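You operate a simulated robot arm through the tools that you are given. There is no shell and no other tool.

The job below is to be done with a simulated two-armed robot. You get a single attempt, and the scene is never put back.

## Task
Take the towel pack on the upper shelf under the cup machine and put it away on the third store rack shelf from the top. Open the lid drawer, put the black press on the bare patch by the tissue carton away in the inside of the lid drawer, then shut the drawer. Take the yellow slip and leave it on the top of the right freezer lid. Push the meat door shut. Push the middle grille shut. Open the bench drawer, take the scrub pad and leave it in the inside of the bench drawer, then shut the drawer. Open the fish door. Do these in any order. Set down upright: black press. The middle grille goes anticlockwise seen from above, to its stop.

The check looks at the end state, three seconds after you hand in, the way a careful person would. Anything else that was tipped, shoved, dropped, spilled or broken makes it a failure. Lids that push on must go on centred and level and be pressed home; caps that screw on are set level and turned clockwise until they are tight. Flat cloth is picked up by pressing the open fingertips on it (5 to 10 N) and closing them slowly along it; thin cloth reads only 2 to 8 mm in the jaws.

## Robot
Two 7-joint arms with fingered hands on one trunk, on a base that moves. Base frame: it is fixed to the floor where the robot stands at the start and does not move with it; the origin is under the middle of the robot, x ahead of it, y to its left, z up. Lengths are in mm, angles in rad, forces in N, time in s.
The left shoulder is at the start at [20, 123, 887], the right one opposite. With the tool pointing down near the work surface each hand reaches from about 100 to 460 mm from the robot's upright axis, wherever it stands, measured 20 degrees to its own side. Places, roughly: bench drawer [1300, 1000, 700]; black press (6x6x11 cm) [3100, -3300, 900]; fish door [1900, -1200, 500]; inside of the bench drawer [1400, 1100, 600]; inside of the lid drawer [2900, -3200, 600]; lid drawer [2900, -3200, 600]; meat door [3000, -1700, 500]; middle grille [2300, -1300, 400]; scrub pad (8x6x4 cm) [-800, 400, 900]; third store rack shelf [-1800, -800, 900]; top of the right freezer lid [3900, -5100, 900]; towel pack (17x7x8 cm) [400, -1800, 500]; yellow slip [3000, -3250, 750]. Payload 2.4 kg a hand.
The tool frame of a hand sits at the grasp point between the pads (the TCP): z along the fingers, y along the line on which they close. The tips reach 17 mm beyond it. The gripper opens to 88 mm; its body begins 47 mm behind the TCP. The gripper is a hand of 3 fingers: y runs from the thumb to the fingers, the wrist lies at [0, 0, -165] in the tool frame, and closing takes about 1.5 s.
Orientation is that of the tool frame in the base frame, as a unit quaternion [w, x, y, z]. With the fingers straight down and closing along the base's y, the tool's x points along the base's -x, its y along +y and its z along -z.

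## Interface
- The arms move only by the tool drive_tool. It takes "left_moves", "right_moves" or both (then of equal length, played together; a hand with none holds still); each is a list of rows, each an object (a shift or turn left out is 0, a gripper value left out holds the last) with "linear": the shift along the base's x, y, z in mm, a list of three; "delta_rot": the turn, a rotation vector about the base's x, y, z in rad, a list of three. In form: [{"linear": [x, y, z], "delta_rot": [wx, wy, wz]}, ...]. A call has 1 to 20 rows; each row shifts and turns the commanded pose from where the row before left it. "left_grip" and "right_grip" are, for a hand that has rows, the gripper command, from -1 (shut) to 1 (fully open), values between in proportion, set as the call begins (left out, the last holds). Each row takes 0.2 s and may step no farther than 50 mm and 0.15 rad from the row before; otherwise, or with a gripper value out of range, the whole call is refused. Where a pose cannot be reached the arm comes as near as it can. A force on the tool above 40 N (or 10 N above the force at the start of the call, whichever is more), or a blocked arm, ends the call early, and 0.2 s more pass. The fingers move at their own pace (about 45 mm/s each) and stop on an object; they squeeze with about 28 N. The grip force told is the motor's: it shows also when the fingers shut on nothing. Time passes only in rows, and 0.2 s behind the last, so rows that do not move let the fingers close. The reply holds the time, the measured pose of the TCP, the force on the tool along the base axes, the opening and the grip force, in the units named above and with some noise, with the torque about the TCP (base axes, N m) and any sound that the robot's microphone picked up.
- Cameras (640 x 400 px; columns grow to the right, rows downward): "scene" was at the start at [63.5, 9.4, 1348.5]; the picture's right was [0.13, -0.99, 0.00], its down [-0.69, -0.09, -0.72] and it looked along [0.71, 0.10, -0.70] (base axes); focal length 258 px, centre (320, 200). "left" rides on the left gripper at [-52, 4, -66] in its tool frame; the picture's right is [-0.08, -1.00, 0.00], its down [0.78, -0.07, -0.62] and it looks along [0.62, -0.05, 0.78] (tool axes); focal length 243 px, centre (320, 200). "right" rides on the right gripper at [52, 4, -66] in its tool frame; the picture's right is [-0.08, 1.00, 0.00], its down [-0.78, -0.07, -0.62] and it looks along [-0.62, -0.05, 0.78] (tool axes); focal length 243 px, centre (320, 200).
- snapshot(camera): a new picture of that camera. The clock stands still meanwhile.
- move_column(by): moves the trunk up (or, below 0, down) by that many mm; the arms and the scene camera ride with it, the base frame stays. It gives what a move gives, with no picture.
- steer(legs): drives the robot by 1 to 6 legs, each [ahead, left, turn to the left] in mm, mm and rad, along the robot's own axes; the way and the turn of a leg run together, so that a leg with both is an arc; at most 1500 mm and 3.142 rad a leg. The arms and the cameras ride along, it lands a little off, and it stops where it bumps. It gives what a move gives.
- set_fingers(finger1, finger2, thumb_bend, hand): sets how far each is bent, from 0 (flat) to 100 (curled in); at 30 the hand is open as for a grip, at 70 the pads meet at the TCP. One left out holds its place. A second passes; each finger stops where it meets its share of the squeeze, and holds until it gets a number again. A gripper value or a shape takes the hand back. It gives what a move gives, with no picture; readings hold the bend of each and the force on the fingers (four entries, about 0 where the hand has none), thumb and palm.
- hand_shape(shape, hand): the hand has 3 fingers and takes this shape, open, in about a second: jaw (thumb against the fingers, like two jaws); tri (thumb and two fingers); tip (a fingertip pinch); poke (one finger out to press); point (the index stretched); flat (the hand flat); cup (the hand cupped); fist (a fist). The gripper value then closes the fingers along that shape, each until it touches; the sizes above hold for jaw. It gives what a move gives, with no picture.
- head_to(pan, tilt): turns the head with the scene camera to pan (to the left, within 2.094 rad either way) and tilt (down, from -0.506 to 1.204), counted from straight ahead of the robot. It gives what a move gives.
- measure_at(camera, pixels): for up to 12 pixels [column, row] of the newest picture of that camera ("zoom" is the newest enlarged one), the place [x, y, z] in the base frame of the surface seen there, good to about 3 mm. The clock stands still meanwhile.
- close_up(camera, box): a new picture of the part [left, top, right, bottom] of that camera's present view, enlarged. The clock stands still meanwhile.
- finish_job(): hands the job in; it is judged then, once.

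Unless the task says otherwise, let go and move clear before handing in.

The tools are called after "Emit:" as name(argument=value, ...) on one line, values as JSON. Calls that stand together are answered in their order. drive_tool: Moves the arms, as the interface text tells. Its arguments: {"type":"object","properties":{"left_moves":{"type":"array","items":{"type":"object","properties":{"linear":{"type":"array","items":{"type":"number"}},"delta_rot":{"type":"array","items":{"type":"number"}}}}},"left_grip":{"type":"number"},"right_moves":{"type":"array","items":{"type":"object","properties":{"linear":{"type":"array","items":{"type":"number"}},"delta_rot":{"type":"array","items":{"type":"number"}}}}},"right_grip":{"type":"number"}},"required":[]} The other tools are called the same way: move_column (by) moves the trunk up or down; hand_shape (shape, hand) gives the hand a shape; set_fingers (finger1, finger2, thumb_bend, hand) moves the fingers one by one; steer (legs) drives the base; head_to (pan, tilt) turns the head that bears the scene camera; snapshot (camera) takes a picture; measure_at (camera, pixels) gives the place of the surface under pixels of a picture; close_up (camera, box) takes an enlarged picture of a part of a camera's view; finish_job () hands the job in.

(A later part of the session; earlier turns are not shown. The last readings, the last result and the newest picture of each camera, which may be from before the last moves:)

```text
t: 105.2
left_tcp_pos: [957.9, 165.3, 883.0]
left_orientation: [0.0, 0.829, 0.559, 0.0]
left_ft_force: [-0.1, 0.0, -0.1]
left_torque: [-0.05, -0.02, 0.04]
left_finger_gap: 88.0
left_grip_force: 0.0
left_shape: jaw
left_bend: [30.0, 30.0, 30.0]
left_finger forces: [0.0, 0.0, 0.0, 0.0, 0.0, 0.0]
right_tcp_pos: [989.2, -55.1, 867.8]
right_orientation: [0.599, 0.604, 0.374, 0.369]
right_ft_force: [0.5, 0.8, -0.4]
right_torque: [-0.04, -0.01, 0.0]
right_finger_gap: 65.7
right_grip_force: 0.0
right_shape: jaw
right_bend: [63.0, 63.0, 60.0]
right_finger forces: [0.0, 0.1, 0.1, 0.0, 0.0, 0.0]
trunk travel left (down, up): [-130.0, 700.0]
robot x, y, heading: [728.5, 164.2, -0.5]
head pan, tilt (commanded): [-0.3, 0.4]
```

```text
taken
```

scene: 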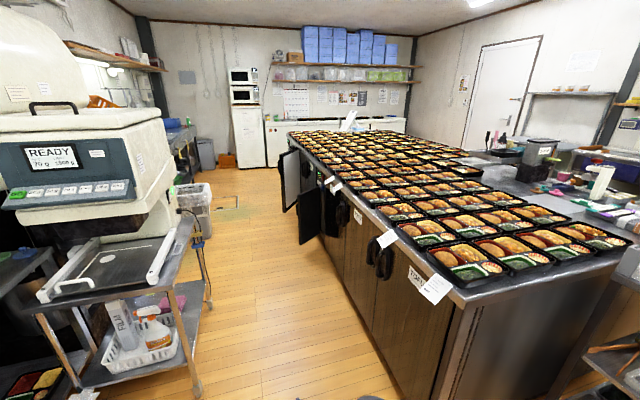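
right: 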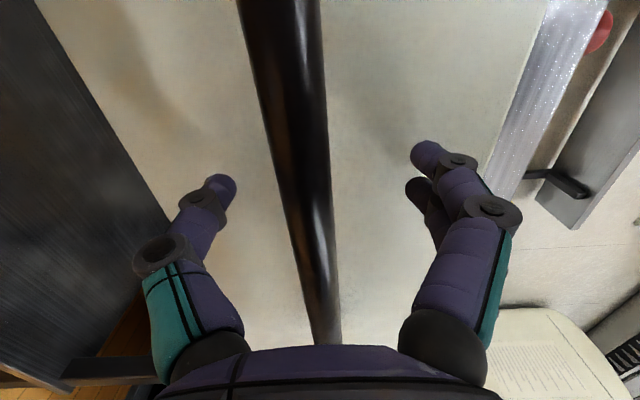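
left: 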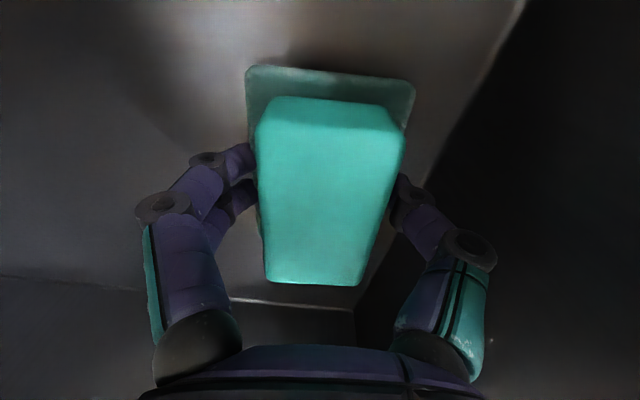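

Now I see the island's north face: handles at (385,258), labels, and open doors at (310,210) and (290,180). I'll zoom in.

Emit:
close_up(camera="scene", box=[250, 100, 490, 250])

Emit:
close_up(camera="scene", box=[260, 130, 360, 240])

```text
2.67 times, centred on (370, 175) of scene
```

zoom: 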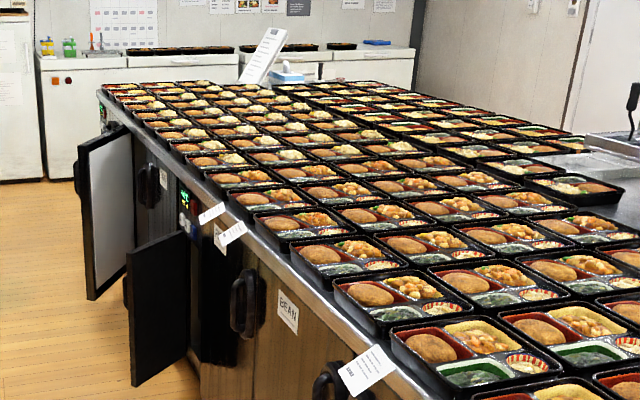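

```text
3.64 times, centred on (310, 185) of scene
```

zoom: 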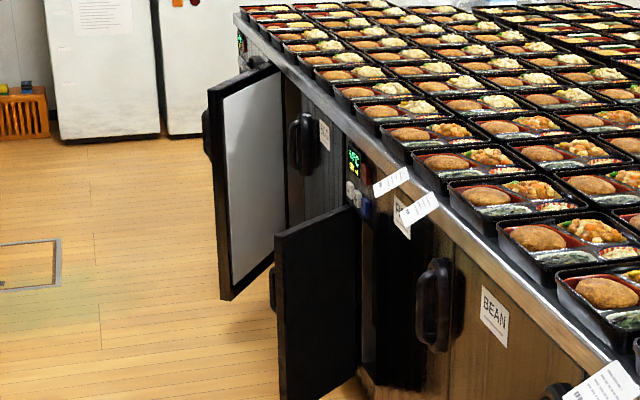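

I'll drive along the corridor towards the doors for a closer look.

Emit:
steer(legs=[[1150, -60, 0]])

Emit:
head_to(pan=-0.75, tilt=0.6)

Emit:
snapshot(camera="scene")

```text
t: 111.2
left_tcp_pos: [1942.8, -461.2, 883.1]
left_orientation: [0.001, 0.837, 0.548, -0.001]
left_ft_force: [-0.2, -0.5, -0.3]
left_torque: [-0.01, 0.04, 0.01]
left_finger_gap: 88.0
left_grip_force: 0.0
left_shape: jaw
left_bend: [30.0, 30.0, 30.0]
left_finger forces: [0.0, 0.1, 0.0, 0.0, 0.0, 0.1]
right_tcp_pos: [1968.6, -681.7, 866.9]
right_orientation: [0.604, 0.609, 0.365, 0.361]
right_ft_force: [-0.3, 0.5, 0.0]
right_torque: [0.01, 0.0, 0.03]
right_finger_gap: 66.0
right_grip_force: 0.2
right_shape: jaw
right_bend: [63.0, 63.0, 60.0]
right_finger forces: [0.1, 0.1, 0.1, 0.0, 0.0, 0.0]
trunk travel left (down, up): [-130.0, 700.0]
robot x, y, heading: [1710.5, -457.6, -0.523]
head pan, tilt (commanded): [-0.3, 0.4]
```

```text
t: 112.1
left_tcp_pos: [1944.3, -460.2, 884.0]
left_orientation: [0.001, 0.837, 0.548, 0.0]
left_ft_force: [-0.1, 0.2, -0.3]
left_torque: [0.0, -0.01, 0.01]
left_finger_gap: 87.9
left_grip_force: 0.1
left_shape: jaw
left_bend: [30.0, 30.0, 30.0]
left_finger forces: [0.0, 0.1, 0.0, 0.0, 0.0, 0.0]
right_tcp_pos: [1968.4, -682.1, 867.0]
right_orientation: [0.604, 0.609, 0.365, 0.362]
right_ft_force: [0.3, 0.3, -0.1]
right_torque: [0.0, 0.0, 0.04]
right_finger_gap: 66.1
right_grip_force: 0.1
right_shape: jaw
right_bend: [63.0, 63.0, 60.0]
right_finger forces: [0.1, 0.0, 0.0, 0.1, 0.1, 0.1]
trunk travel left (down, up): [-130.0, 700.0]
robot x, y, heading: [1713.2, -458.2, -0.518]
head pan, tilt (commanded): [-0.75, 0.6]
```

```text
taken
```

scene: 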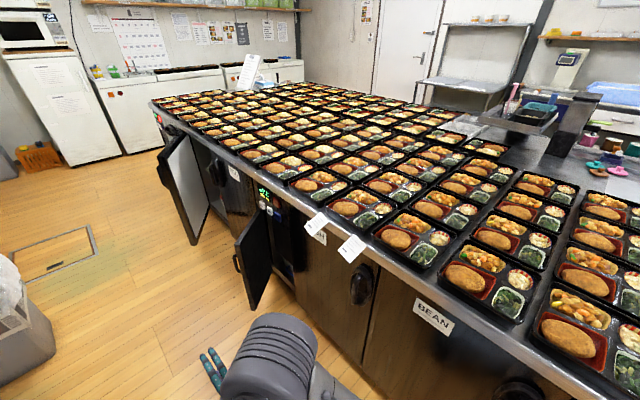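

I'm at u≈1711, v≈460. I'll zoom in on the doors and the label tags to tell which is fish, meat and the middle grille.

Emit:
close_up(camera="scene", box=[140, 110, 380, 330])

Emit:
measure_at(camera="scene", pixels=[[253, 250], [240, 262], [205, 190], [162, 165], [283, 240], [362, 285], [335, 275], [435, 318], [235, 210], [320, 235], [270, 210], [180, 135]])

```text
1.82 times, centred on (260, 220) of scene
```

zoom: 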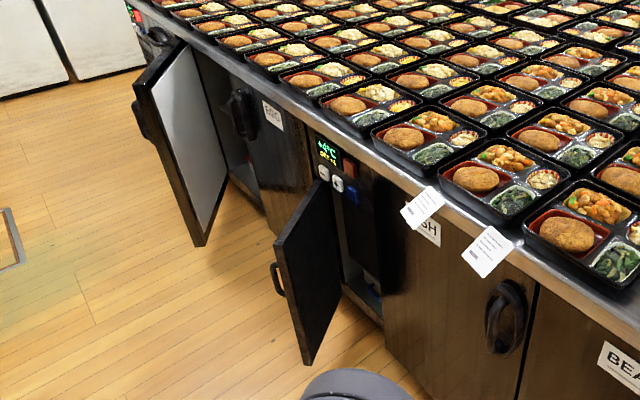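

```text
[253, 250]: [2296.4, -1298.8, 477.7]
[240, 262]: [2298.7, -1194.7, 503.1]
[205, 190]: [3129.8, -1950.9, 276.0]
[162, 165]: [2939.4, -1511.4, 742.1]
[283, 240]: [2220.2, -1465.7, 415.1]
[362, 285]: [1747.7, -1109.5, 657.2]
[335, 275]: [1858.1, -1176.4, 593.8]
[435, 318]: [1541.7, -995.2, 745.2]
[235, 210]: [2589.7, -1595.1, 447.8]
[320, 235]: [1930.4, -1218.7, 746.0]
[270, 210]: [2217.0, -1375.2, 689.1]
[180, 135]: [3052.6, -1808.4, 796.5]
```

The tags show BEAN, then FISH (label ~ (320,235), handle (362,285)), then the small open panel (middle grille), EGG, and the open meat door. I'll check the bin at the left edge and doors before moving on.

Emit:
measure_at(camera="scene", pixels=[[30, 310], [10, 280], [50, 345], [195, 240], [209, 195], [160, 180], [175, 140], [190, 143], [270, 215], [258, 305], [235, 238], [300, 280]])

Emit:
head_to(pan=0.3, tilt=0.5)

Emit:
snapshot(camera="scene")

```text
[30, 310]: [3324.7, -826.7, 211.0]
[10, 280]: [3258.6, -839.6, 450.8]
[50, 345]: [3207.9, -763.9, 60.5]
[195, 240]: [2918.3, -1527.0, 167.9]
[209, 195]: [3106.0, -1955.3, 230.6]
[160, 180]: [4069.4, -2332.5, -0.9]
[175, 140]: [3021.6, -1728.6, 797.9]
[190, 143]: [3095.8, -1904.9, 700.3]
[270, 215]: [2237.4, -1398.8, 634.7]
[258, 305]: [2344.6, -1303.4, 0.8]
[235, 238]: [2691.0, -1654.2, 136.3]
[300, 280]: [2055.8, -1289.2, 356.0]
```

```text
t: 113.4
left_tcp_pos: [1941.7, -461.0, 881.7]
left_orientation: [0.0, 0.836, 0.549, 0.0]
left_ft_force: [0.2, -0.2, -0.2]
left_torque: [0.0, 0.0, -0.05]
left_finger_gap: 88.1
left_grip_force: 0.0
left_shape: jaw
left_bend: [30.0, 30.0, 30.0]
left_finger forces: [0.1, 0.0, 0.1, 0.0, 0.0, 0.0]
right_tcp_pos: [1969.5, -682.3, 867.1]
right_orientation: [0.604, 0.61, 0.365, 0.362]
right_ft_force: [0.9, -0.2, 0.1]
right_torque: [0.0, -0.02, -0.01]
right_finger_gap: 66.2
right_grip_force: 0.1
right_shape: jaw
right_bend: [63.0, 63.0, 60.0]
right_finger forces: [0.0, 0.0, 0.0, 0.0, 0.0, 0.0]
trunk travel left (down, up): [-130.0, 700.0]
robot x, y, heading: [1711.6, -455.5, -0.524]
head pan, tilt (commanded): [0.3, 0.499]
```

```text
taken
```

scene: 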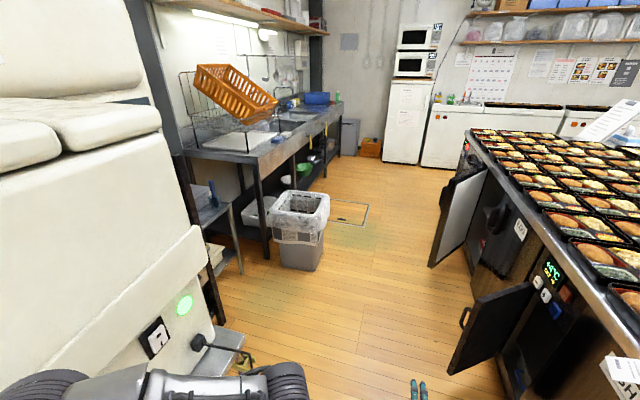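

From here the corridor is clear between the doors and the bin (front at v≈900). I'll measure the grille and meat-door panels in this picture.

Emit:
measure_at(camera="scene", pixels=[[480, 306], [528, 290], [500, 320], [460, 365], [500, 345], [463, 318], [530, 310], [440, 200], [484, 178], [433, 255], [470, 220], [520, 230]])

Emit:
close_up(camera="scene", box=[420, 150, 620, 400])

```text
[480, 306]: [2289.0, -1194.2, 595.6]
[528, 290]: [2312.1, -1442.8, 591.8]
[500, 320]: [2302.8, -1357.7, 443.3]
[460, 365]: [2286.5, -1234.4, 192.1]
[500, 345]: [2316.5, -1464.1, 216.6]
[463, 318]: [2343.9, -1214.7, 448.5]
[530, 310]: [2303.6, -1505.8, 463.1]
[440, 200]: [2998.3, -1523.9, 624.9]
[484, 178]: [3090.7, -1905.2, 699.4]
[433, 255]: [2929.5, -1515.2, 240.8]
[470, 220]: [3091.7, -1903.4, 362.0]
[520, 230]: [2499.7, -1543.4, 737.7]
```

```text
1.60 times, centred on (520, 275) of scene
```

zoom: 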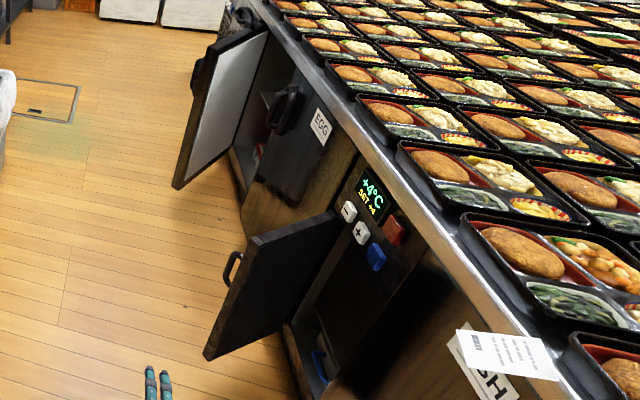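

The grille panel runs from its hinge at (u≈2735, v≈-100) to its free edge (2579, 110), about 53° open, with a handle near the free edge at z≈450; the meat door is ~37° open. I'll drive past and turn so the right hand points at the grille's outer face.

Emit:
steer(legs=[[1266, -49, 0]])

Emit:
steer(legs=[[0, 0, -2.02]])

Emit:
head_to(pan=0, tilt=0.8)

Emit:
snapshot(camera="scene")

```text
t: 119.7
left_tcp_pos: [3009.3, -1113.4, 883.4]
left_orientation: [0.0, 0.831, 0.557, -0.001]
left_ft_force: [0.5, 0.0, 0.0]
left_torque: [0.02, -0.02, -0.03]
left_finger_gap: 87.9
left_grip_force: 0.0
left_shape: jaw
left_bend: [30.0, 30.0, 30.0]
left_finger forces: [0.1, 0.0, 0.0, 0.0, 0.1, 0.1]
right_tcp_pos: [3039.4, -1333.9, 867.8]
right_orientation: [0.6, 0.605, 0.371, 0.369]
right_ft_force: [-0.1, 0.5, 0.5]
right_torque: [0.01, 0.0, -0.03]
right_finger_gap: 66.1
right_grip_force: 0.1
right_shape: jaw
right_bend: [63.0, 63.0, 60.0]
right_finger forces: [0.0, 0.0, 0.1, 0.0, 0.1, 0.0]
trunk travel left (down, up): [-130.0, 700.0]
robot x, y, heading: [2782.2, -1116.4, -0.503]
head pan, tilt (commanded): [0.3, 0.499]
```

```text
t: 125.0
left_tcp_pos: [2677.9, -1321.0, 883.7]
left_orientation: [0.0, 0.909, -0.416, 0.001]
left_ft_force: [0.3, 0.6, -0.4]
left_torque: [0.01, 0.0, -0.02]
left_finger_gap: 87.8
left_grip_force: 0.1
left_shape: jaw
left_bend: [30.0, 30.0, 30.0]
left_finger forces: [0.0, 0.0, 0.0, 0.1, 0.0, 0.0]
right_tcp_pos: [2466.3, -1251.0, 869.2]
right_orientation: [0.628, 0.634, -0.321, -0.318]
right_ft_force: [-1.0, -0.2, -0.2]
right_torque: [0.01, 0.01, -0.01]
right_finger_gap: 65.9
right_grip_force: 0.0
right_shape: jaw
right_bend: [63.0, 63.0, 60.0]
right_finger forces: [0.0, 0.0, 0.0, 0.1, 0.0, 0.0]
trunk travel left (down, up): [-130.0, 700.0]
robot x, y, heading: [2779.2, -1118.2, -2.546]
head pan, tilt (commanded): [0.3, 0.499]
```

```text
t: 125.8
left_tcp_pos: [2678.1, -1321.2, 882.6]
left_orientation: [0.0, 0.909, -0.416, -0.001]
left_ft_force: [0.6, 0.0, 0.6]
left_torque: [0.04, 0.01, 0.02]
left_finger_gap: 87.8
left_grip_force: 0.1
left_shape: jaw
left_bend: [30.0, 30.0, 30.0]
left_finger forces: [0.0, 0.0, 0.0, 0.0, 0.1, 0.0]
right_tcp_pos: [2467.0, -1250.3, 868.2]
right_orientation: [0.627, 0.634, -0.322, -0.318]
right_ft_force: [-0.2, 0.4, 0.3]
right_torque: [0.01, 0.0, 0.0]
right_finger_gap: 66.1
right_grip_force: 0.1
right_shape: jaw
right_bend: [63.0, 63.0, 60.0]
right_finger forces: [0.0, 0.0, 0.1, 0.0, 0.0, 0.1]
trunk travel left (down, up): [-130.0, 700.0]
robot x, y, heading: [2781.0, -1115.9, -2.539]
head pan, tilt (commanded): [0.0, 0.799]
```

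```text
taken
```

scene: 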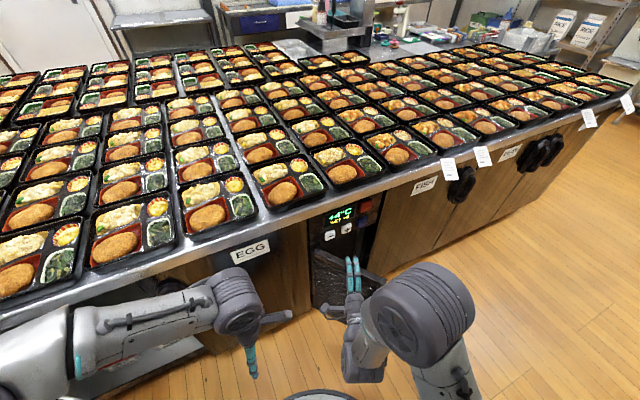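

The grille's outer face is just beyond the right hand, around scene (340,285). Before lowering the trunk I'll check the left arm's clearance from the meat door.

Emit:
head_to(pan=1.0, tilt=0.9)

Emit:
snapshot(camera="scene")

```text
t: 127.0
left_tcp_pos: [2677.8, -1321.7, 882.6]
left_orientation: [0.0, 0.909, -0.416, 0.0]
left_ft_force: [0.0, 0.1, -0.1]
left_torque: [-0.01, -0.01, 0.0]
left_finger_gap: 88.1
left_grip_force: 0.0
left_shape: jaw
left_bend: [30.0, 30.0, 30.0]
left_finger forces: [0.0, 0.0, 0.0, 0.1, 0.0, 0.0]
right_tcp_pos: [2466.2, -1248.8, 867.4]
right_orientation: [0.627, 0.633, -0.321, -0.32]
right_ft_force: [-0.2, -0.2, -0.6]
right_torque: [-0.01, -0.02, -0.02]
right_finger_gap: 66.1
right_grip_force: 0.0
right_shape: jaw
right_bend: [63.0, 63.0, 60.0]
right_finger forces: [0.0, 0.0, 0.1, 0.1, 0.1, 0.0]
trunk travel left (down, up): [-130.0, 700.0]
robot x, y, heading: [2777.2, -1112.4, -2.541]
head pan, tilt (commanded): [1.0, 0.901]
```

```text
taken
```

scene: 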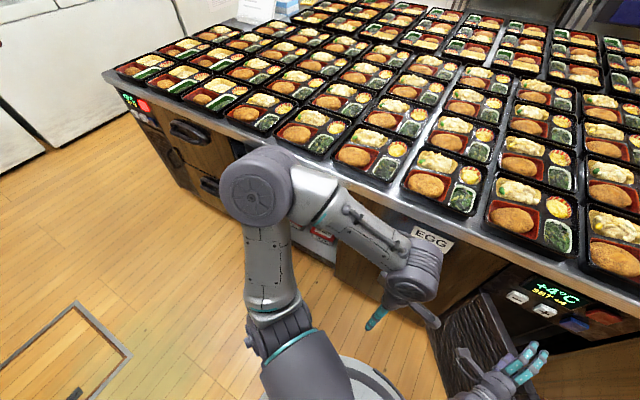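

The elbow covers the meat-door region. I'll measure points around there to see how close it is.

Emit:
measure_at(camera="scene", pixels=[[258, 165], [240, 215], [315, 240], [330, 225], [225, 195], [290, 260], [325, 260], [380, 240], [215, 185], [345, 275]])

Emit:
close_up(camera="scene", box=[140, 120, 400, 300])

```text
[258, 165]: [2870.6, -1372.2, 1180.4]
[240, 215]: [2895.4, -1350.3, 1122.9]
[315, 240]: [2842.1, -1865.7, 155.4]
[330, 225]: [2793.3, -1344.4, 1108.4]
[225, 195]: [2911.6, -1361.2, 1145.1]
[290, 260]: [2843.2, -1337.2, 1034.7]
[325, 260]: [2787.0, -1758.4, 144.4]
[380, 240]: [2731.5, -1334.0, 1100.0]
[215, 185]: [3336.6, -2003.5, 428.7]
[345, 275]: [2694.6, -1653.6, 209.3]
```

```text
2.22 times, centred on (270, 210) of scene
```

zoom: 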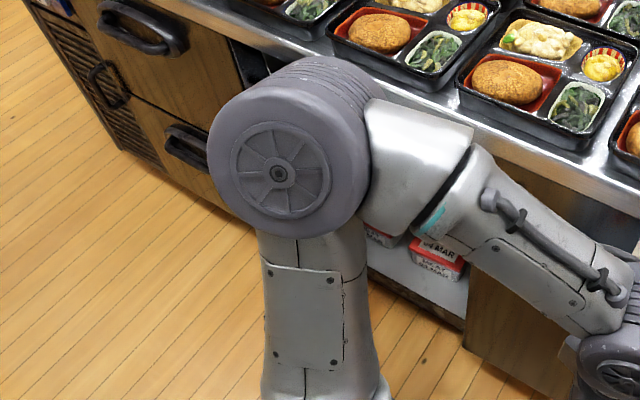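

The left elbow is high (z≈1145), well above the meat door, so lowering is safe. I'll lower the trunk 120 mm and bring the right hand, fingers closed, down to z≈420 beside the panel.

Emit:
move_column(by=-120)

Emit:
drive_tool(right_moves=[{"linear": [0, 0, -40]}, {"linear": [0, 0, -40]}, {"linear": [0, 0, -40]}, {"linear": [0, 0, -40]}, {"linear": [0, 0, -40]}, {"linear": [0, 0, -40]}, {"linear": [0, 0, -40]}, {"linear": [0, 0, -40]}, {}], right_grip=-1)

Emit:
head_to(pan=0, tilt=0.95)

Emit:
snapshot(camera="scene")

Emit:
snapshot(camera="right")

```text
t: 128.5
left_tcp_pos: [2678.3, -1322.2, 763.5]
left_orientation: [-0.001, 0.909, -0.416, -0.001]
left_ft_force: [-0.1, -0.9, -0.3]
left_torque: [-0.02, 0.01, 0.01]
left_finger_gap: 88.0
left_grip_force: 0.0
left_shape: jaw
left_bend: [30.0, 30.0, 30.0]
left_finger forces: [0.1, 0.0, 0.0, 0.0, 0.0, 0.0]
right_tcp_pos: [2467.2, -1250.2, 747.2]
right_orientation: [0.628, 0.634, -0.321, -0.318]
right_ft_force: [-0.4, -0.1, 0.8]
right_torque: [0.0, 0.03, -0.01]
right_finger_gap: 66.3
right_grip_force: 0.0
right_shape: jaw
right_bend: [63.0, 63.0, 60.0]
right_finger forces: [0.1, 0.0, 0.1, 0.1, 0.1, 0.1]
trunk travel left (down, up): [-10.0, 820.0]
robot x, y, heading: [2778.7, -1117.1, -2.543]
head pan, tilt (commanded): [1.0, 0.901]
```

```text
t: 130.5
left_tcp_pos: [2677.6, -1320.4, 763.8]
left_orientation: [0.0, 0.909, -0.416, -0.001]
left_ft_force: [0.0, 0.2, -0.7]
left_torque: [-0.04, -0.02, 0.02]
left_finger_gap: 88.0
left_grip_force: 0.0
left_shape: jaw
left_bend: [30.0, 30.0, 30.0]
left_finger forces: [0.1, 0.0, 0.0, 0.0, 0.1, 0.0]
right_tcp_pos: [2469.0, -1250.4, 425.9]
right_orientation: [0.627, 0.634, -0.321, -0.319]
right_ft_force: [0.1, 0.2, 0.1]
right_torque: [0.0, 0.04, -0.01]
right_finger_gap: 0.0
right_grip_force: 28.1
right_shape: jaw
right_bend: [69.0, 69.0, 80.0]
right_finger forces: [0.0, 0.0, 0.0, 0.0, 0.0, 0.0]
trunk travel left (down, up): [-10.0, 820.0]
robot x, y, heading: [2779.3, -1114.7, -2.543]
head pan, tilt (commanded): [1.0, 0.901]
```

```text
t: 131.8
left_tcp_pos: [2677.3, -1321.3, 763.1]
left_orientation: [0.0, 0.909, -0.416, 0.0]
left_ft_force: [0.6, 0.4, -0.3]
left_torque: [0.03, 0.0, 0.01]
left_finger_gap: 88.1
left_grip_force: 0.0
left_shape: jaw
left_bend: [30.0, 30.0, 30.0]
left_finger forces: [0.0, 0.0, 0.0, 0.0, 0.0, 0.0]
right_tcp_pos: [2468.2, -1249.5, 426.8]
right_orientation: [0.627, 0.634, -0.321, -0.318]
right_ft_force: [-0.3, 0.0, -1.8]
right_torque: [-0.01, -0.01, 0.0]
right_finger_gap: 0.0
right_grip_force: 27.8
right_shape: jaw
right_bend: [69.0, 69.0, 80.0]
right_finger forces: [0.0, 0.0, 0.0, 0.0, 0.1, 0.1]
trunk travel left (down, up): [-10.0, 820.0]
robot x, y, heading: [2780.7, -1114.3, -2.54]
head pan, tilt (commanded): [0.0, 0.949]
```

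```text
taken
```

scene: 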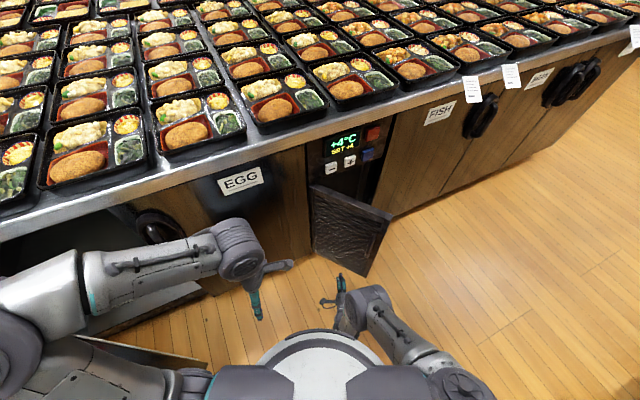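

```text
taken
```

right: 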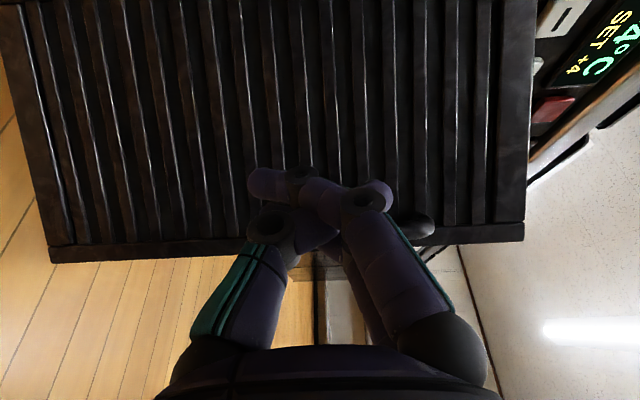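

The right camera shows the grille louvres with the free edge at the bottom (row ~250). I'll measure the panel's plane and handle from both cameras.

Emit:
measure_at(camera="right", pixels=[[120, 150], [120, 235], [450, 235], [420, 228], [450, 100], [300, 100], [300, 20]])

Emit:
measure_at(camera="scene", pixels=[[315, 190], [385, 215], [315, 245], [362, 270], [345, 220]])

```text
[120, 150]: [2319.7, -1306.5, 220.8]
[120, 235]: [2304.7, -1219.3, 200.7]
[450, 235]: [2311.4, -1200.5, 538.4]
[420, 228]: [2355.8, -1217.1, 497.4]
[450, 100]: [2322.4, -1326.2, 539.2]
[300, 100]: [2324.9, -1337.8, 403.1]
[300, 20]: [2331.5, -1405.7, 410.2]
```

```text
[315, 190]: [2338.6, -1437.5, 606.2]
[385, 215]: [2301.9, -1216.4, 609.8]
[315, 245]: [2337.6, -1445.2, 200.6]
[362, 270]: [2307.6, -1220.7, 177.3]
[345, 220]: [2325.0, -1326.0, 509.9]
```

The outer face runs from (u≈2745, v≈-80) to (≈2603, 100), with the handle at z≈440–560 near the free edge. I'll lower the right hand below the handle, pull the left hand back, and drive 110 mm closer.

Emit:
drive_tool(left_moves=[{"linear": [33, 22.5, 0]}, {"linear": [33, 22.5, 0]}, {}], right_moves=[{"linear": [0, 0, -41]}, {"linear": [0, 0, -41]}, {}])

Emit:
steer(legs=[[110, 0, 0]])

Emit:
snapshot(camera="scene")

Emit:
snapshot(camera="right")

```text
t: 132.6
left_tcp_pos: [2735.9, -1276.0, 772.3]
left_orientation: [0.0, 0.909, -0.417, 0.002]
left_ft_force: [5.2, -13.8, 0.0]
left_torque: [-0.16, -0.06, -0.62]
left_finger_gap: 87.2
left_grip_force: 0.0
left_shape: jaw
left_bend: [30.0, 30.0, 34.0]
left_finger forces: [0.1, 0.1, 0.0, 0.0, 0.0, 0.0]
left hand out of reach, approached as far as the arm can: row 2
right_tcp_pos: [2469.1, -1246.2, 369.4]
right_orientation: [0.627, 0.634, -0.321, -0.319]
right_ft_force: [0.0, -1.2, -0.4]
right_torque: [-0.02, 0.03, 0.0]
right_finger_gap: 0.2
right_grip_force: 27.1
right_shape: jaw
right_bend: [69.0, 69.0, 80.0]
right_finger forces: [0.0, 0.0, 0.0, 0.1, 0.1, 0.0]
right hand out of reach, approached as far as the arm can: row 2
trunk travel left (down, up): [-10.0, 820.0]
robot x, y, heading: [2778.0, -1116.3, -2.543]
head pan, tilt (commanded): [0.0, 0.949]
```

```text
t: 133.8
left_tcp_pos: [2643.6, -1338.8, 772.2]
left_orientation: [-0.001, 0.909, -0.417, 0.002]
left_ft_force: [4.9, -13.8, -0.5]
left_torque: [-0.23, -0.05, -0.6]
left_finger_gap: 87.2
left_grip_force: 0.2
left_shape: jaw
left_bend: [30.0, 30.0, 34.0]
left_finger forces: [0.1, 0.1, 0.0, 0.1, 0.1, 0.1]
right_tcp_pos: [2378.5, -1308.2, 370.8]
right_orientation: [0.627, 0.634, -0.321, -0.319]
right_ft_force: [0.1, 0.5, -0.9]
right_torque: [-0.02, -0.01, -0.01]
right_finger_gap: 0.0
right_grip_force: 27.7
right_shape: jaw
right_bend: [69.0, 69.0, 80.0]
right_finger forces: [0.1, 0.0, 0.1, 0.0, 0.1, 0.0]
trunk travel left (down, up): [-10.0, 820.0]
robot x, y, heading: [2687.3, -1175.9, -2.541]
head pan, tilt (commanded): [0.0, 0.949]
```

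```text
taken
```

scene: 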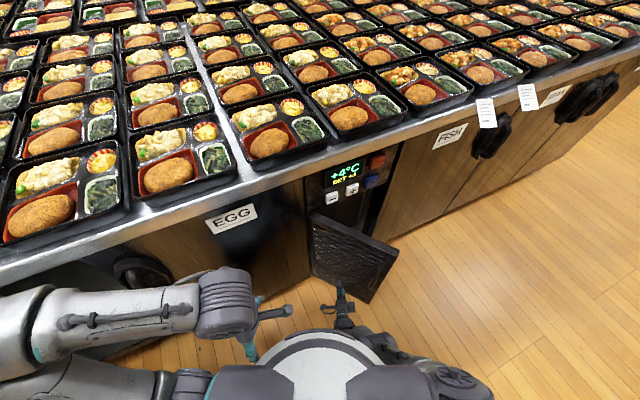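

```text
taken
```

right: 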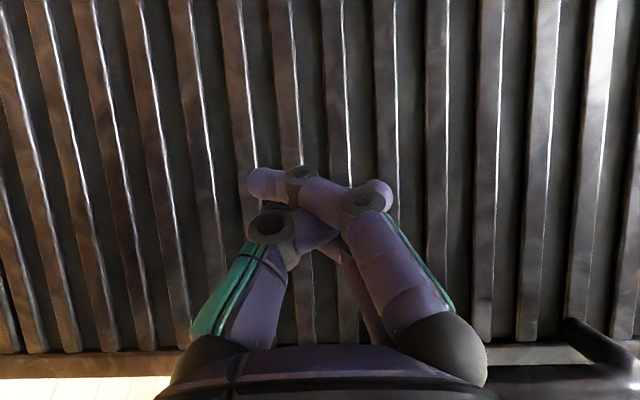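

The left hand shows a 14 N contact – its thumb is touching my own torso, so I'll move it forward. The right fingertip is ~45 mm from the grille at r≈119; I'll start the push along its arc.

Emit:
drive_tool(left_moves=[{"linear": [-25, -17, 0]}, {"linear": [-25, -17, 0]}, {}, {}, {}], right_moves=[{"linear": [-17.3, -2.5, 0]}, {"linear": [-17.3, -2.5, 0]}, {"linear": [-12, -2, 0]}, {"linear": [-12, -3, 0]}, {"linear": [-12, -3, 0]}])

Emit:
snapshot(camera="right")

```text
t: 135.0
left_tcp_pos: [2592.9, -1372.5, 772.6]
left_orientation: [0.0, 0.909, -0.416, 0.001]
left_ft_force: [-0.7, 0.0, -0.6]
left_torque: [0.01, 0.01, -0.01]
left_finger_gap: 87.9
left_grip_force: 0.0
left_shape: jaw
left_bend: [30.0, 30.0, 30.0]
left_finger forces: [0.0, 0.1, 0.0, 0.0, 0.0, 0.0]
right_tcp_pos: [2312.2, -1312.4, 387.2]
right_orientation: [0.627, 0.634, -0.321, -0.319]
right_ft_force: [-0.6, -0.3, -0.4]
right_torque: [0.03, -0.02, 0.04]
right_finger_gap: 0.0
right_grip_force: 27.8
right_shape: jaw
right_bend: [69.0, 69.0, 80.0]
right_finger forces: [0.1, 0.1, 0.0, 0.0, 0.0, 0.1]
right hand out of reach, approached as far as the arm can: row 2, 4, 5
trunk travel left (down, up): [-10.0, 820.0]
robot x, y, heading: [2684.4, -1173.9, -2.544]
head pan, tilt (commanded): [0.0, 0.949]
```

```text
taken
```

right: 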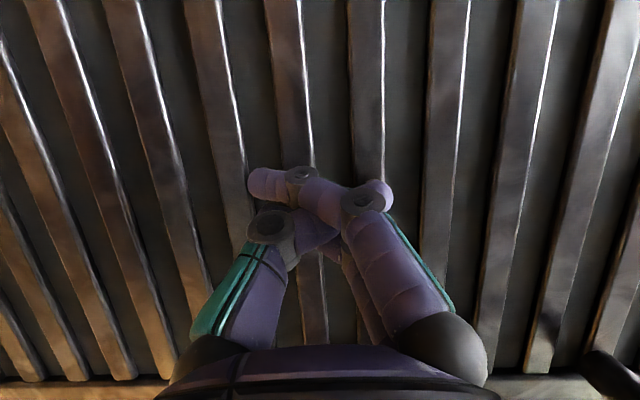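

The grille is moving (tip now ~42° from closed), but the arm is near its reach limit. I'll raise the left hand above the counter and use the base to continue the push.

Emit:
drive_tool(left_moves=[{"linear": [0, 0, 40]}, {"linear": [0, 0, 40]}, {"linear": [0, 0, 40]}])

Emit:
steer(legs=[[50, 4, 0]])

Emit:
steer(legs=[[40, 9, 0]])

Emit:
snapshot(camera="scene")

Emit:
snapshot(camera="right")

```text
t: 135.8
left_tcp_pos: [2594.4, -1373.2, 894.6]
left_orientation: [0.0, 0.909, -0.417, 0.001]
left_ft_force: [0.3, -0.3, -0.4]
left_torque: [-0.01, -0.03, 0.02]
left_finger_gap: 87.9
left_grip_force: 0.0
left_shape: jaw
left_bend: [30.0, 30.0, 30.0]
left_finger forces: [0.1, 0.0, 0.0, 0.1, 0.0, 0.1]
right_tcp_pos: [2312.2, -1312.3, 387.4]
right_orientation: [0.627, 0.635, -0.321, -0.319]
right_ft_force: [0.3, 0.5, -0.8]
right_torque: [0.01, 0.01, -0.02]
right_finger_gap: 0.2
right_grip_force: 28.0
right_shape: jaw
right_bend: [69.0, 69.0, 80.0]
right_finger forces: [0.0, 0.1, 0.0, 0.0, 0.0, 0.1]
trunk travel left (down, up): [-10.0, 820.0]
robot x, y, heading: [2687.7, -1178.6, -2.539]
head pan, tilt (commanded): [0.0, 0.949]
```

```text
t: 136.7
left_tcp_pos: [2555.5, -1405.1, 893.7]
left_orientation: [0.0, 0.909, -0.417, 0.001]
left_ft_force: [-0.1, 0.7, 0.4]
left_torque: [-0.03, 0.03, -0.01]
left_finger_gap: 87.9
left_grip_force: 0.1
left_shape: jaw
left_bend: [30.0, 30.0, 30.0]
left_finger forces: [0.0, 0.0, 0.0, 0.0, 0.0, 0.0]
right_tcp_pos: [2273.1, -1344.6, 387.3]
right_orientation: [0.627, 0.633, -0.321, -0.32]
right_ft_force: [-0.3, 0.1, 0.8]
right_torque: [0.02, -0.02, -0.04]
right_finger_gap: 0.2
right_grip_force: 27.7
right_shape: jaw
right_bend: [69.0, 69.0, 80.0]
right_finger forces: [0.0, 0.1, 0.0, 0.1, 0.0, 0.0]
trunk travel left (down, up): [-10.0, 820.0]
robot x, y, heading: [2650.7, -1207.6, -2.542]
head pan, tilt (commanded): [0.0, 0.949]
```

```text
t: 137.6
left_tcp_pos: [2527.5, -1436.5, 894.3]
left_orientation: [0.0, 0.909, -0.416, 0.0]
left_ft_force: [-0.5, 0.3, -0.2]
left_torque: [0.0, 0.02, 0.04]
left_finger_gap: 87.8
left_grip_force: 0.0
left_shape: jaw
left_bend: [30.0, 30.0, 30.0]
left_finger forces: [0.0, 0.0, 0.0, 0.0, 0.0, 0.0]
right_tcp_pos: [2243.9, -1375.4, 388.8]
right_orientation: [0.628, 0.633, -0.321, -0.318]
right_ft_force: [-0.3, 0.1, 0.1]
right_torque: [-0.02, -0.05, -0.01]
right_finger_gap: 0.2
right_grip_force: 28.4
right_shape: jaw
right_bend: [69.0, 69.0, 80.0]
right_finger forces: [0.1, 0.0, 0.0, 0.0, 0.0, 0.0]
trunk travel left (down, up): [-10.0, 820.0]
robot x, y, heading: [2619.6, -1237.2, -2.546]
head pan, tilt (commanded): [0.0, 0.949]
```

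```text
taken
```

scene: 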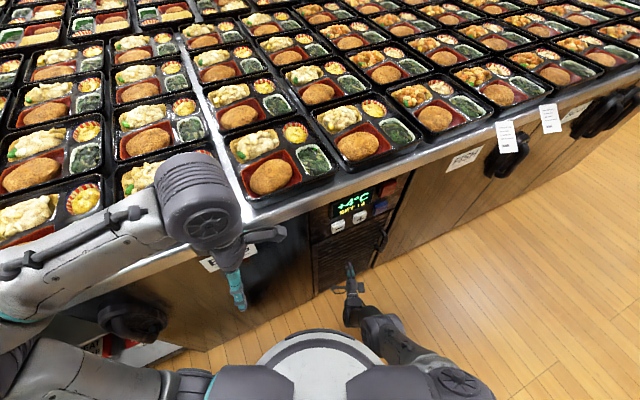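

```text
taken
```

right: 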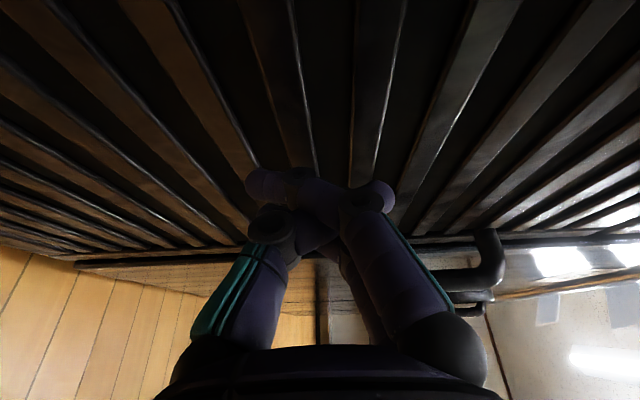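

The grille looks almost flush. I'll press a little more to reach its stop.

Emit:
steer(legs=[[15, 5, 0]])

Emit:
steer(legs=[[12, 4, 0]])

Emit:
close_up(camera="scene", box=[260, 170, 460, 320])

```text
t: 138.4
left_tcp_pos: [2516.7, -1448.8, 894.6]
left_orientation: [0.0, 0.909, -0.417, 0.001]
left_ft_force: [1.0, -0.4, -1.5]
left_torque: [-0.01, -0.04, -0.02]
left_finger_gap: 88.0
left_grip_force: 0.0
left_shape: jaw
left_bend: [30.0, 30.0, 30.0]
left_finger forces: [0.0, 0.2, 0.0, 0.1, 0.0, 0.0]
right_tcp_pos: [2234.3, -1387.4, 387.6]
right_orientation: [0.627, 0.634, -0.32, -0.319]
right_ft_force: [0.5, -0.2, -0.7]
right_torque: [0.03, -0.02, -0.01]
right_finger_gap: 0.2
right_grip_force: 28.0
right_shape: jaw
right_bend: [69.0, 69.0, 80.0]
right_finger forces: [0.4, 0.0, 0.0, 0.0, 0.0, 0.1]
trunk travel left (down, up): [-10.0, 820.0]
robot x, y, heading: [2607.5, -1255.0, -2.541]
head pan, tilt (commanded): [0.0, 0.949]
```

```text
t: 139.3
left_tcp_pos: [2509.9, -1456.7, 895.3]
left_orientation: [0.0, 0.909, -0.417, 0.001]
left_ft_force: [0.9, -0.2, -0.9]
left_torque: [0.0, -0.03, -0.04]
left_finger_gap: 88.1
left_grip_force: 0.1
left_shape: jaw
left_bend: [30.0, 30.0, 30.0]
left_finger forces: [0.0, 0.0, 0.1, 0.0, 0.0, 0.0]
right_tcp_pos: [2229.3, -1391.6, 383.2]
right_orientation: [0.621, 0.637, -0.326, -0.319]
right_ft_force: [7.5, 8.9, -0.4]
right_torque: [0.01, -0.11, 0.1]
right_finger_gap: 0.0
right_grip_force: 27.6
right_shape: jaw
right_bend: [73.0, 69.0, 81.0]
right_finger forces: [6.9, 0.1, 0.0, 0.0, 6.1, 0.0]
trunk travel left (down, up): [-10.0, 820.0]
robot x, y, heading: [2603.4, -1264.8, -2.547]
head pan, tilt (commanded): [0.0, 0.949]
stopped in leg 1: the force on the tool passed its limit at 42 N (the readings are from after the stop); the commanded pose is now the measured one
```

```text
2.67 times, centred on (360, 245) of scene
```

zoom: 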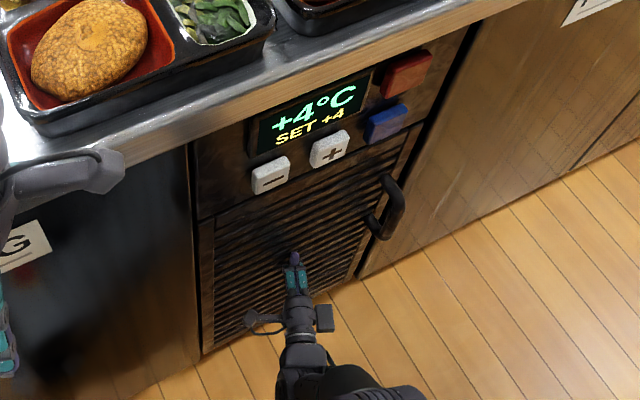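

The grille is flush and met its stop (42 N). I'll back off, raise the right hand and trunk, and then head for the meat door.

Emit:
steer(legs=[[-300, 0, 0]])

Emit:
drive_tool(right_moves=[{"linear": [0, 0, 40]}, {"linear": [0, 0, 40]}, {"linear": [0, 0, 40]}, {"linear": [0, 0, 40]}, {"linear": [0, 0, 40]}, {"linear": [0, 0, 40]}, {"linear": [0, 0, 40]}, {"linear": [0, 0, 40]}])

Emit:
move_column(by=130)

Emit:
head_to(pan=0.8, tilt=0.7)

Emit:
snapshot(camera="scene")

```text
t: 141.3
left_tcp_pos: [2756.6, -1290.5, 894.2]
left_orientation: [-0.001, 0.91, -0.415, 0.001]
left_ft_force: [0.2, -0.7, -0.3]
left_torque: [0.01, -0.02, 0.01]
left_finger_gap: 88.0
left_grip_force: 0.1
left_shape: jaw
left_bend: [30.0, 30.0, 30.0]
left_finger forces: [0.0, 0.0, 0.0, 0.0, 0.0, 0.1]
right_tcp_pos: [2475.1, -1225.1, 382.5]
right_orientation: [0.623, 0.638, -0.324, -0.318]
right_ft_force: [-0.5, 1.2, 0.3]
right_torque: [-0.01, 0.04, 0.02]
right_finger_gap: 0.0
right_grip_force: 28.1
right_shape: jaw
right_bend: [69.0, 69.0, 79.0]
right_finger forces: [0.0, 0.0, 0.1, 0.0, 0.0, 0.1]
trunk travel left (down, up): [-10.0, 820.0]
robot x, y, heading: [2849.3, -1093.0, -2.536]
head pan, tilt (commanded): [0.0, 0.949]
```

```text
t: 143.2
left_tcp_pos: [2756.4, -1290.2, 895.0]
left_orientation: [0.0, 0.91, -0.415, 0.001]
left_ft_force: [-0.1, -0.7, 0.1]
left_torque: [0.0, -0.01, -0.04]
left_finger_gap: 87.9
left_grip_force: 0.1
left_shape: jaw
left_bend: [30.0, 30.0, 30.0]
left_finger forces: [0.0, 0.1, 0.0, 0.0, 0.1, 0.0]
right_tcp_pos: [2473.3, -1226.8, 701.0]
right_orientation: [0.622, 0.638, -0.323, -0.318]
right_ft_force: [0.1, -0.1, 0.4]
right_torque: [-0.04, -0.01, -0.02]
right_finger_gap: 0.0
right_grip_force: 27.8
right_shape: jaw
right_bend: [69.0, 69.0, 79.0]
right_finger forces: [0.0, 0.0, 0.0, 0.0, 0.1, 0.0]
trunk travel left (down, up): [-10.0, 820.0]
robot x, y, heading: [2850.6, -1098.0, -2.541]
head pan, tilt (commanded): [0.0, 0.949]
```

```text
t: 144.7
left_tcp_pos: [2754.7, -1290.2, 1023.8]
left_orientation: [0.0, 0.91, -0.415, 0.001]
left_ft_force: [-0.8, 0.3, -0.8]
left_torque: [0.0, 0.0, -0.02]
left_finger_gap: 87.8
left_grip_force: 0.0
left_shape: jaw
left_bend: [30.0, 30.0, 30.0]
left_finger forces: [0.0, 0.0, 0.0, 0.1, 0.0, 0.0]
right_tcp_pos: [2472.0, -1227.3, 832.7]
right_orientation: [0.622, 0.638, -0.324, -0.318]
right_ft_force: [-0.8, 0.8, -0.6]
right_torque: [0.01, -0.01, 0.01]
right_finger_gap: 0.0
right_grip_force: 28.4
right_shape: jaw
right_bend: [69.0, 69.0, 79.0]
right_finger forces: [0.0, 0.0, 0.1, 0.0, 0.0, 0.0]
trunk travel left (down, up): [-140.0, 690.0]
robot x, y, heading: [2848.9, -1090.6, -2.539]
head pan, tilt (commanded): [0.0, 0.949]
```

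```text
t: 145.9
left_tcp_pos: [2755.7, -1290.8, 1023.6]
left_orientation: [0.0, 0.909, -0.416, 0.001]
left_ft_force: [-0.6, -0.1, 0.1]
left_torque: [0.0, 0.01, -0.02]
left_finger_gap: 87.7
left_grip_force: 0.0
left_shape: jaw
left_bend: [30.0, 30.0, 30.0]
left_finger forces: [0.0, 0.0, 0.0, 0.0, 0.0, 0.0]
right_tcp_pos: [2471.4, -1226.9, 832.6]
right_orientation: [0.623, 0.637, -0.324, -0.318]
right_ft_force: [-0.2, -0.2, 0.3]
right_torque: [0.0, 0.01, 0.01]
right_finger_gap: 0.0
right_grip_force: 27.5
right_shape: jaw
right_bend: [69.0, 69.0, 79.0]
right_finger forces: [0.0, 0.0, 0.1, 0.0, 0.0, 0.0]
trunk travel left (down, up): [-140.0, 690.0]
robot x, y, heading: [2847.4, -1096.5, -2.538]
head pan, tilt (commanded): [0.799, 0.7]
```

```text
taken
```

scene: 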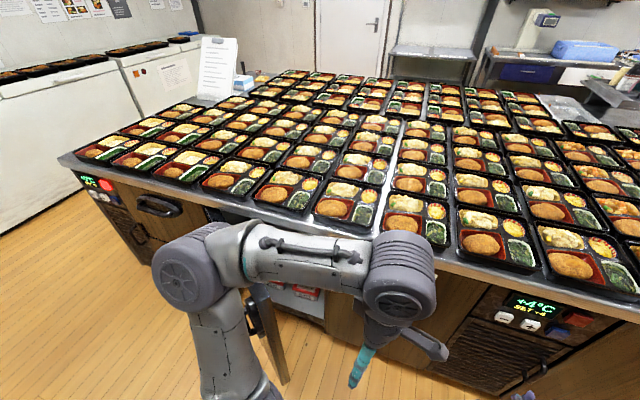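

I'm at u≈3014, v≈476. The meat door's edge shows below the left arm at (268,345). I'll strafe back-left to face it from the other side.

Emit:
steer(legs=[[-350, 584, 0.1]])

Emit:
head_to(pan=-0.2, tilt=0.8)

Emit:
snapshot(camera="scene")

```text
t: 149.6
left_tcp_pos: [3414.1, -1548.6, 1023.7]
left_orientation: [0.0, 0.931, -0.364, 0.002]
left_ft_force: [-1.0, 0.8, 0.5]
left_torque: [-0.02, 0.02, 0.03]
left_finger_gap: 87.7
left_grip_force: 0.0
left_shape: jaw
left_bend: [30.0, 30.0, 30.0]
left_finger forces: [0.0, 0.1, 0.1, 0.1, 0.1, 0.1]
right_tcp_pos: [3124.9, -1516.7, 833.2]
right_orientation: [0.639, 0.654, -0.288, -0.283]
right_ft_force: [-0.5, -0.4, 0.7]
right_torque: [0.01, -0.01, -0.02]
right_finger_gap: 0.0
right_grip_force: 28.2
right_shape: jaw
right_bend: [69.0, 69.0, 79.0]
right_finger forces: [0.1, 0.1, 0.0, 0.0, 0.0, 0.1]
trunk travel left (down, up): [-140.0, 690.0]
robot x, y, heading: [3485.0, -1343.9, -2.428]
head pan, tilt (commanded): [0.799, 0.7]
```

```text
t: 150.9
left_tcp_pos: [3413.7, -1549.3, 1023.7]
left_orientation: [-0.001, 0.931, -0.364, 0.001]
left_ft_force: [0.5, -0.4, -0.1]
left_torque: [0.0, 0.0, 0.0]
left_finger_gap: 87.9
left_grip_force: 0.0
left_shape: jaw
left_bend: [30.0, 30.0, 30.0]
left_finger forces: [0.1, 0.0, 0.1, 0.1, 0.0, 0.0]
right_tcp_pos: [3125.5, -1516.3, 831.5]
right_orientation: [0.64, 0.654, -0.288, -0.283]
right_ft_force: [0.0, 0.3, -0.4]
right_torque: [0.0, -0.02, 0.02]
right_finger_gap: 0.0
right_grip_force: 27.4
right_shape: jaw
right_bend: [69.0, 69.0, 79.0]
right_finger forces: [0.0, 0.0, 0.0, 0.0, 0.1, 0.0]
trunk travel left (down, up): [-140.0, 690.0]
robot x, y, heading: [3482.4, -1342.1, -2.426]
head pan, tilt (commanded): [-0.201, 0.799]
```

```text
taken
```

scene: 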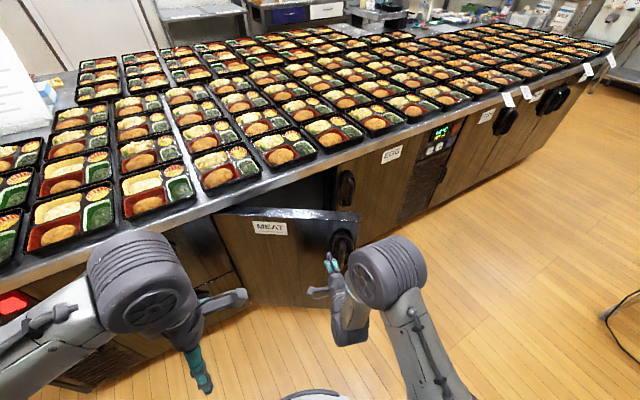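

The meat door (label at (270,228)) stands ajar; its handle is near the free edge at (343,250). I'll measure its plane.

Emit:
measure_at(camera="scene", pixels=[[225, 218], [355, 215], [270, 245], [300, 270], [250, 285], [320, 225], [342, 245], [330, 300], [240, 240], [346, 185], [285, 300]])

Emit:
close_up(camera="scene", box=[200, 190, 400, 315])

```text
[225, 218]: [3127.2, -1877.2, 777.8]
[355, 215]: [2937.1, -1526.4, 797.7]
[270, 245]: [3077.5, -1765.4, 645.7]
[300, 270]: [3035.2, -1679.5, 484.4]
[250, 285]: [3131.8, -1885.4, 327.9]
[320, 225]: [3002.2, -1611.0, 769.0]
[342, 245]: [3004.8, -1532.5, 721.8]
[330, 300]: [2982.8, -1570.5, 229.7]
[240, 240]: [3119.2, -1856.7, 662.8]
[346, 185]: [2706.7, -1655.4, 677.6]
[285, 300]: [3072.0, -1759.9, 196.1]
```

```text
3.20 times, centred on (300, 252) of scene
```

zoom: 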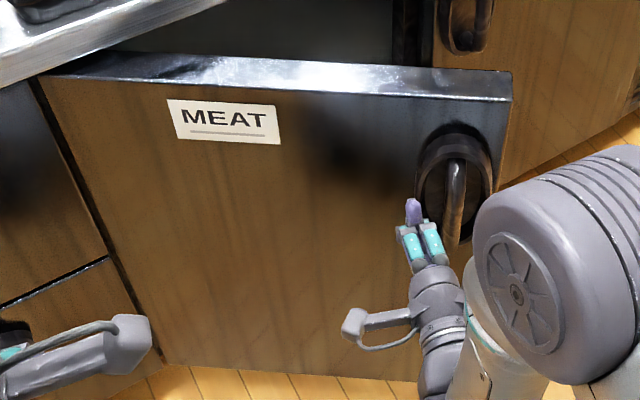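

The door plane runs from the hinge (u≈3655, v≈-67) to the free edge, ~35° open, with the handle between z≈600 and 740. I'll lower the closed right hand to z≈510 and drive ahead to push.

Emit:
drive_tool(right_moves=[{"linear": [0, 0, -40]}, {"linear": [0, 0, -40]}, {"linear": [0, 0, -40]}, {"linear": [0, 0, -40]}, {"linear": [0, 0, -40]}, {"linear": [0, 0, -40]}, {"linear": [0, 0, -40]}, {"linear": [0, 0, -40]}, {}])

Emit:
steer(legs=[[120, 0, 0]])

Emit:
snapshot(camera="scene")

Emit:
snapshot(camera="right")

```text
t: 152.9
left_tcp_pos: [3413.7, -1547.9, 1023.8]
left_orientation: [-0.001, 0.931, -0.365, 0.001]
left_ft_force: [0.1, -0.2, -0.2]
left_torque: [0.01, 0.0, 0.01]
left_finger_gap: 88.1
left_grip_force: 0.1
left_shape: jaw
left_bend: [30.0, 30.0, 30.0]
left_finger forces: [0.0, 0.0, 0.0, 0.1, 0.0, 0.0]
right_tcp_pos: [3127.5, -1516.1, 513.8]
right_orientation: [0.638, 0.655, -0.289, -0.283]
right_ft_force: [-0.1, -0.3, -0.3]
right_torque: [-0.01, -0.06, -0.01]
right_finger_gap: 0.1
right_grip_force: 28.0
right_shape: jaw
right_bend: [69.0, 69.0, 79.0]
right_finger forces: [0.0, 0.0, 0.0, 0.0, 0.1, 0.0]
trunk travel left (down, up): [-140.0, 690.0]
robot x, y, heading: [3485.9, -1341.3, -2.432]
head pan, tilt (commanded): [-0.201, 0.799]
```

```text
t: 154.1
left_tcp_pos: [3322.1, -1628.2, 1024.1]
left_orientation: [0.0, 0.931, -0.366, 0.001]
left_ft_force: [-0.7, 0.7, -0.6]
left_torque: [0.0, 0.0, -0.01]
left_finger_gap: 88.1
left_grip_force: 0.0
left_shape: jaw
left_bend: [30.0, 30.0, 30.0]
left_finger forces: [0.1, 0.0, 0.1, 0.1, 0.0, 0.0]
right_tcp_pos: [3034.0, -1593.8, 512.4]
right_orientation: [0.639, 0.654, -0.289, -0.284]
right_ft_force: [0.0, 0.2, 0.8]
right_torque: [-0.03, 0.01, -0.02]
right_finger_gap: 0.0
right_grip_force: 28.2
right_shape: jaw
right_bend: [69.0, 69.0, 79.0]
right_finger forces: [0.1, 0.0, 0.0, 0.1, 0.0, 0.1]
trunk travel left (down, up): [-140.0, 690.0]
robot x, y, heading: [3396.2, -1425.5, -2.43]
head pan, tilt (commanded): [-0.201, 0.799]
```

```text
taken
```

scene: 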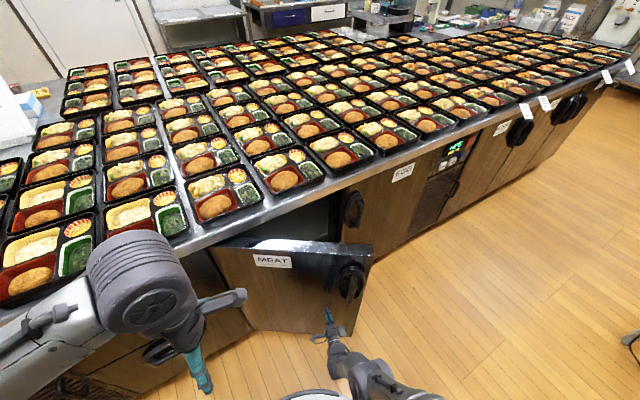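

```text
taken
```

right: 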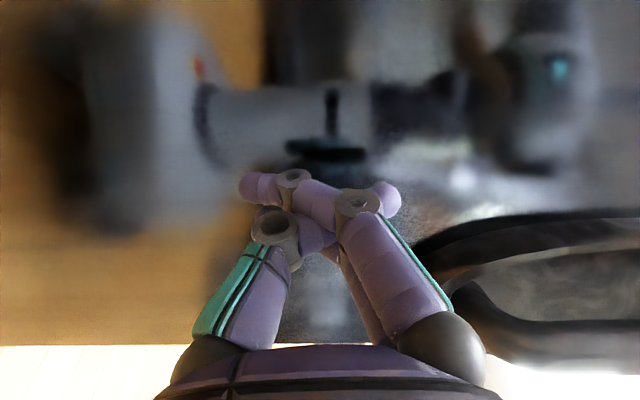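

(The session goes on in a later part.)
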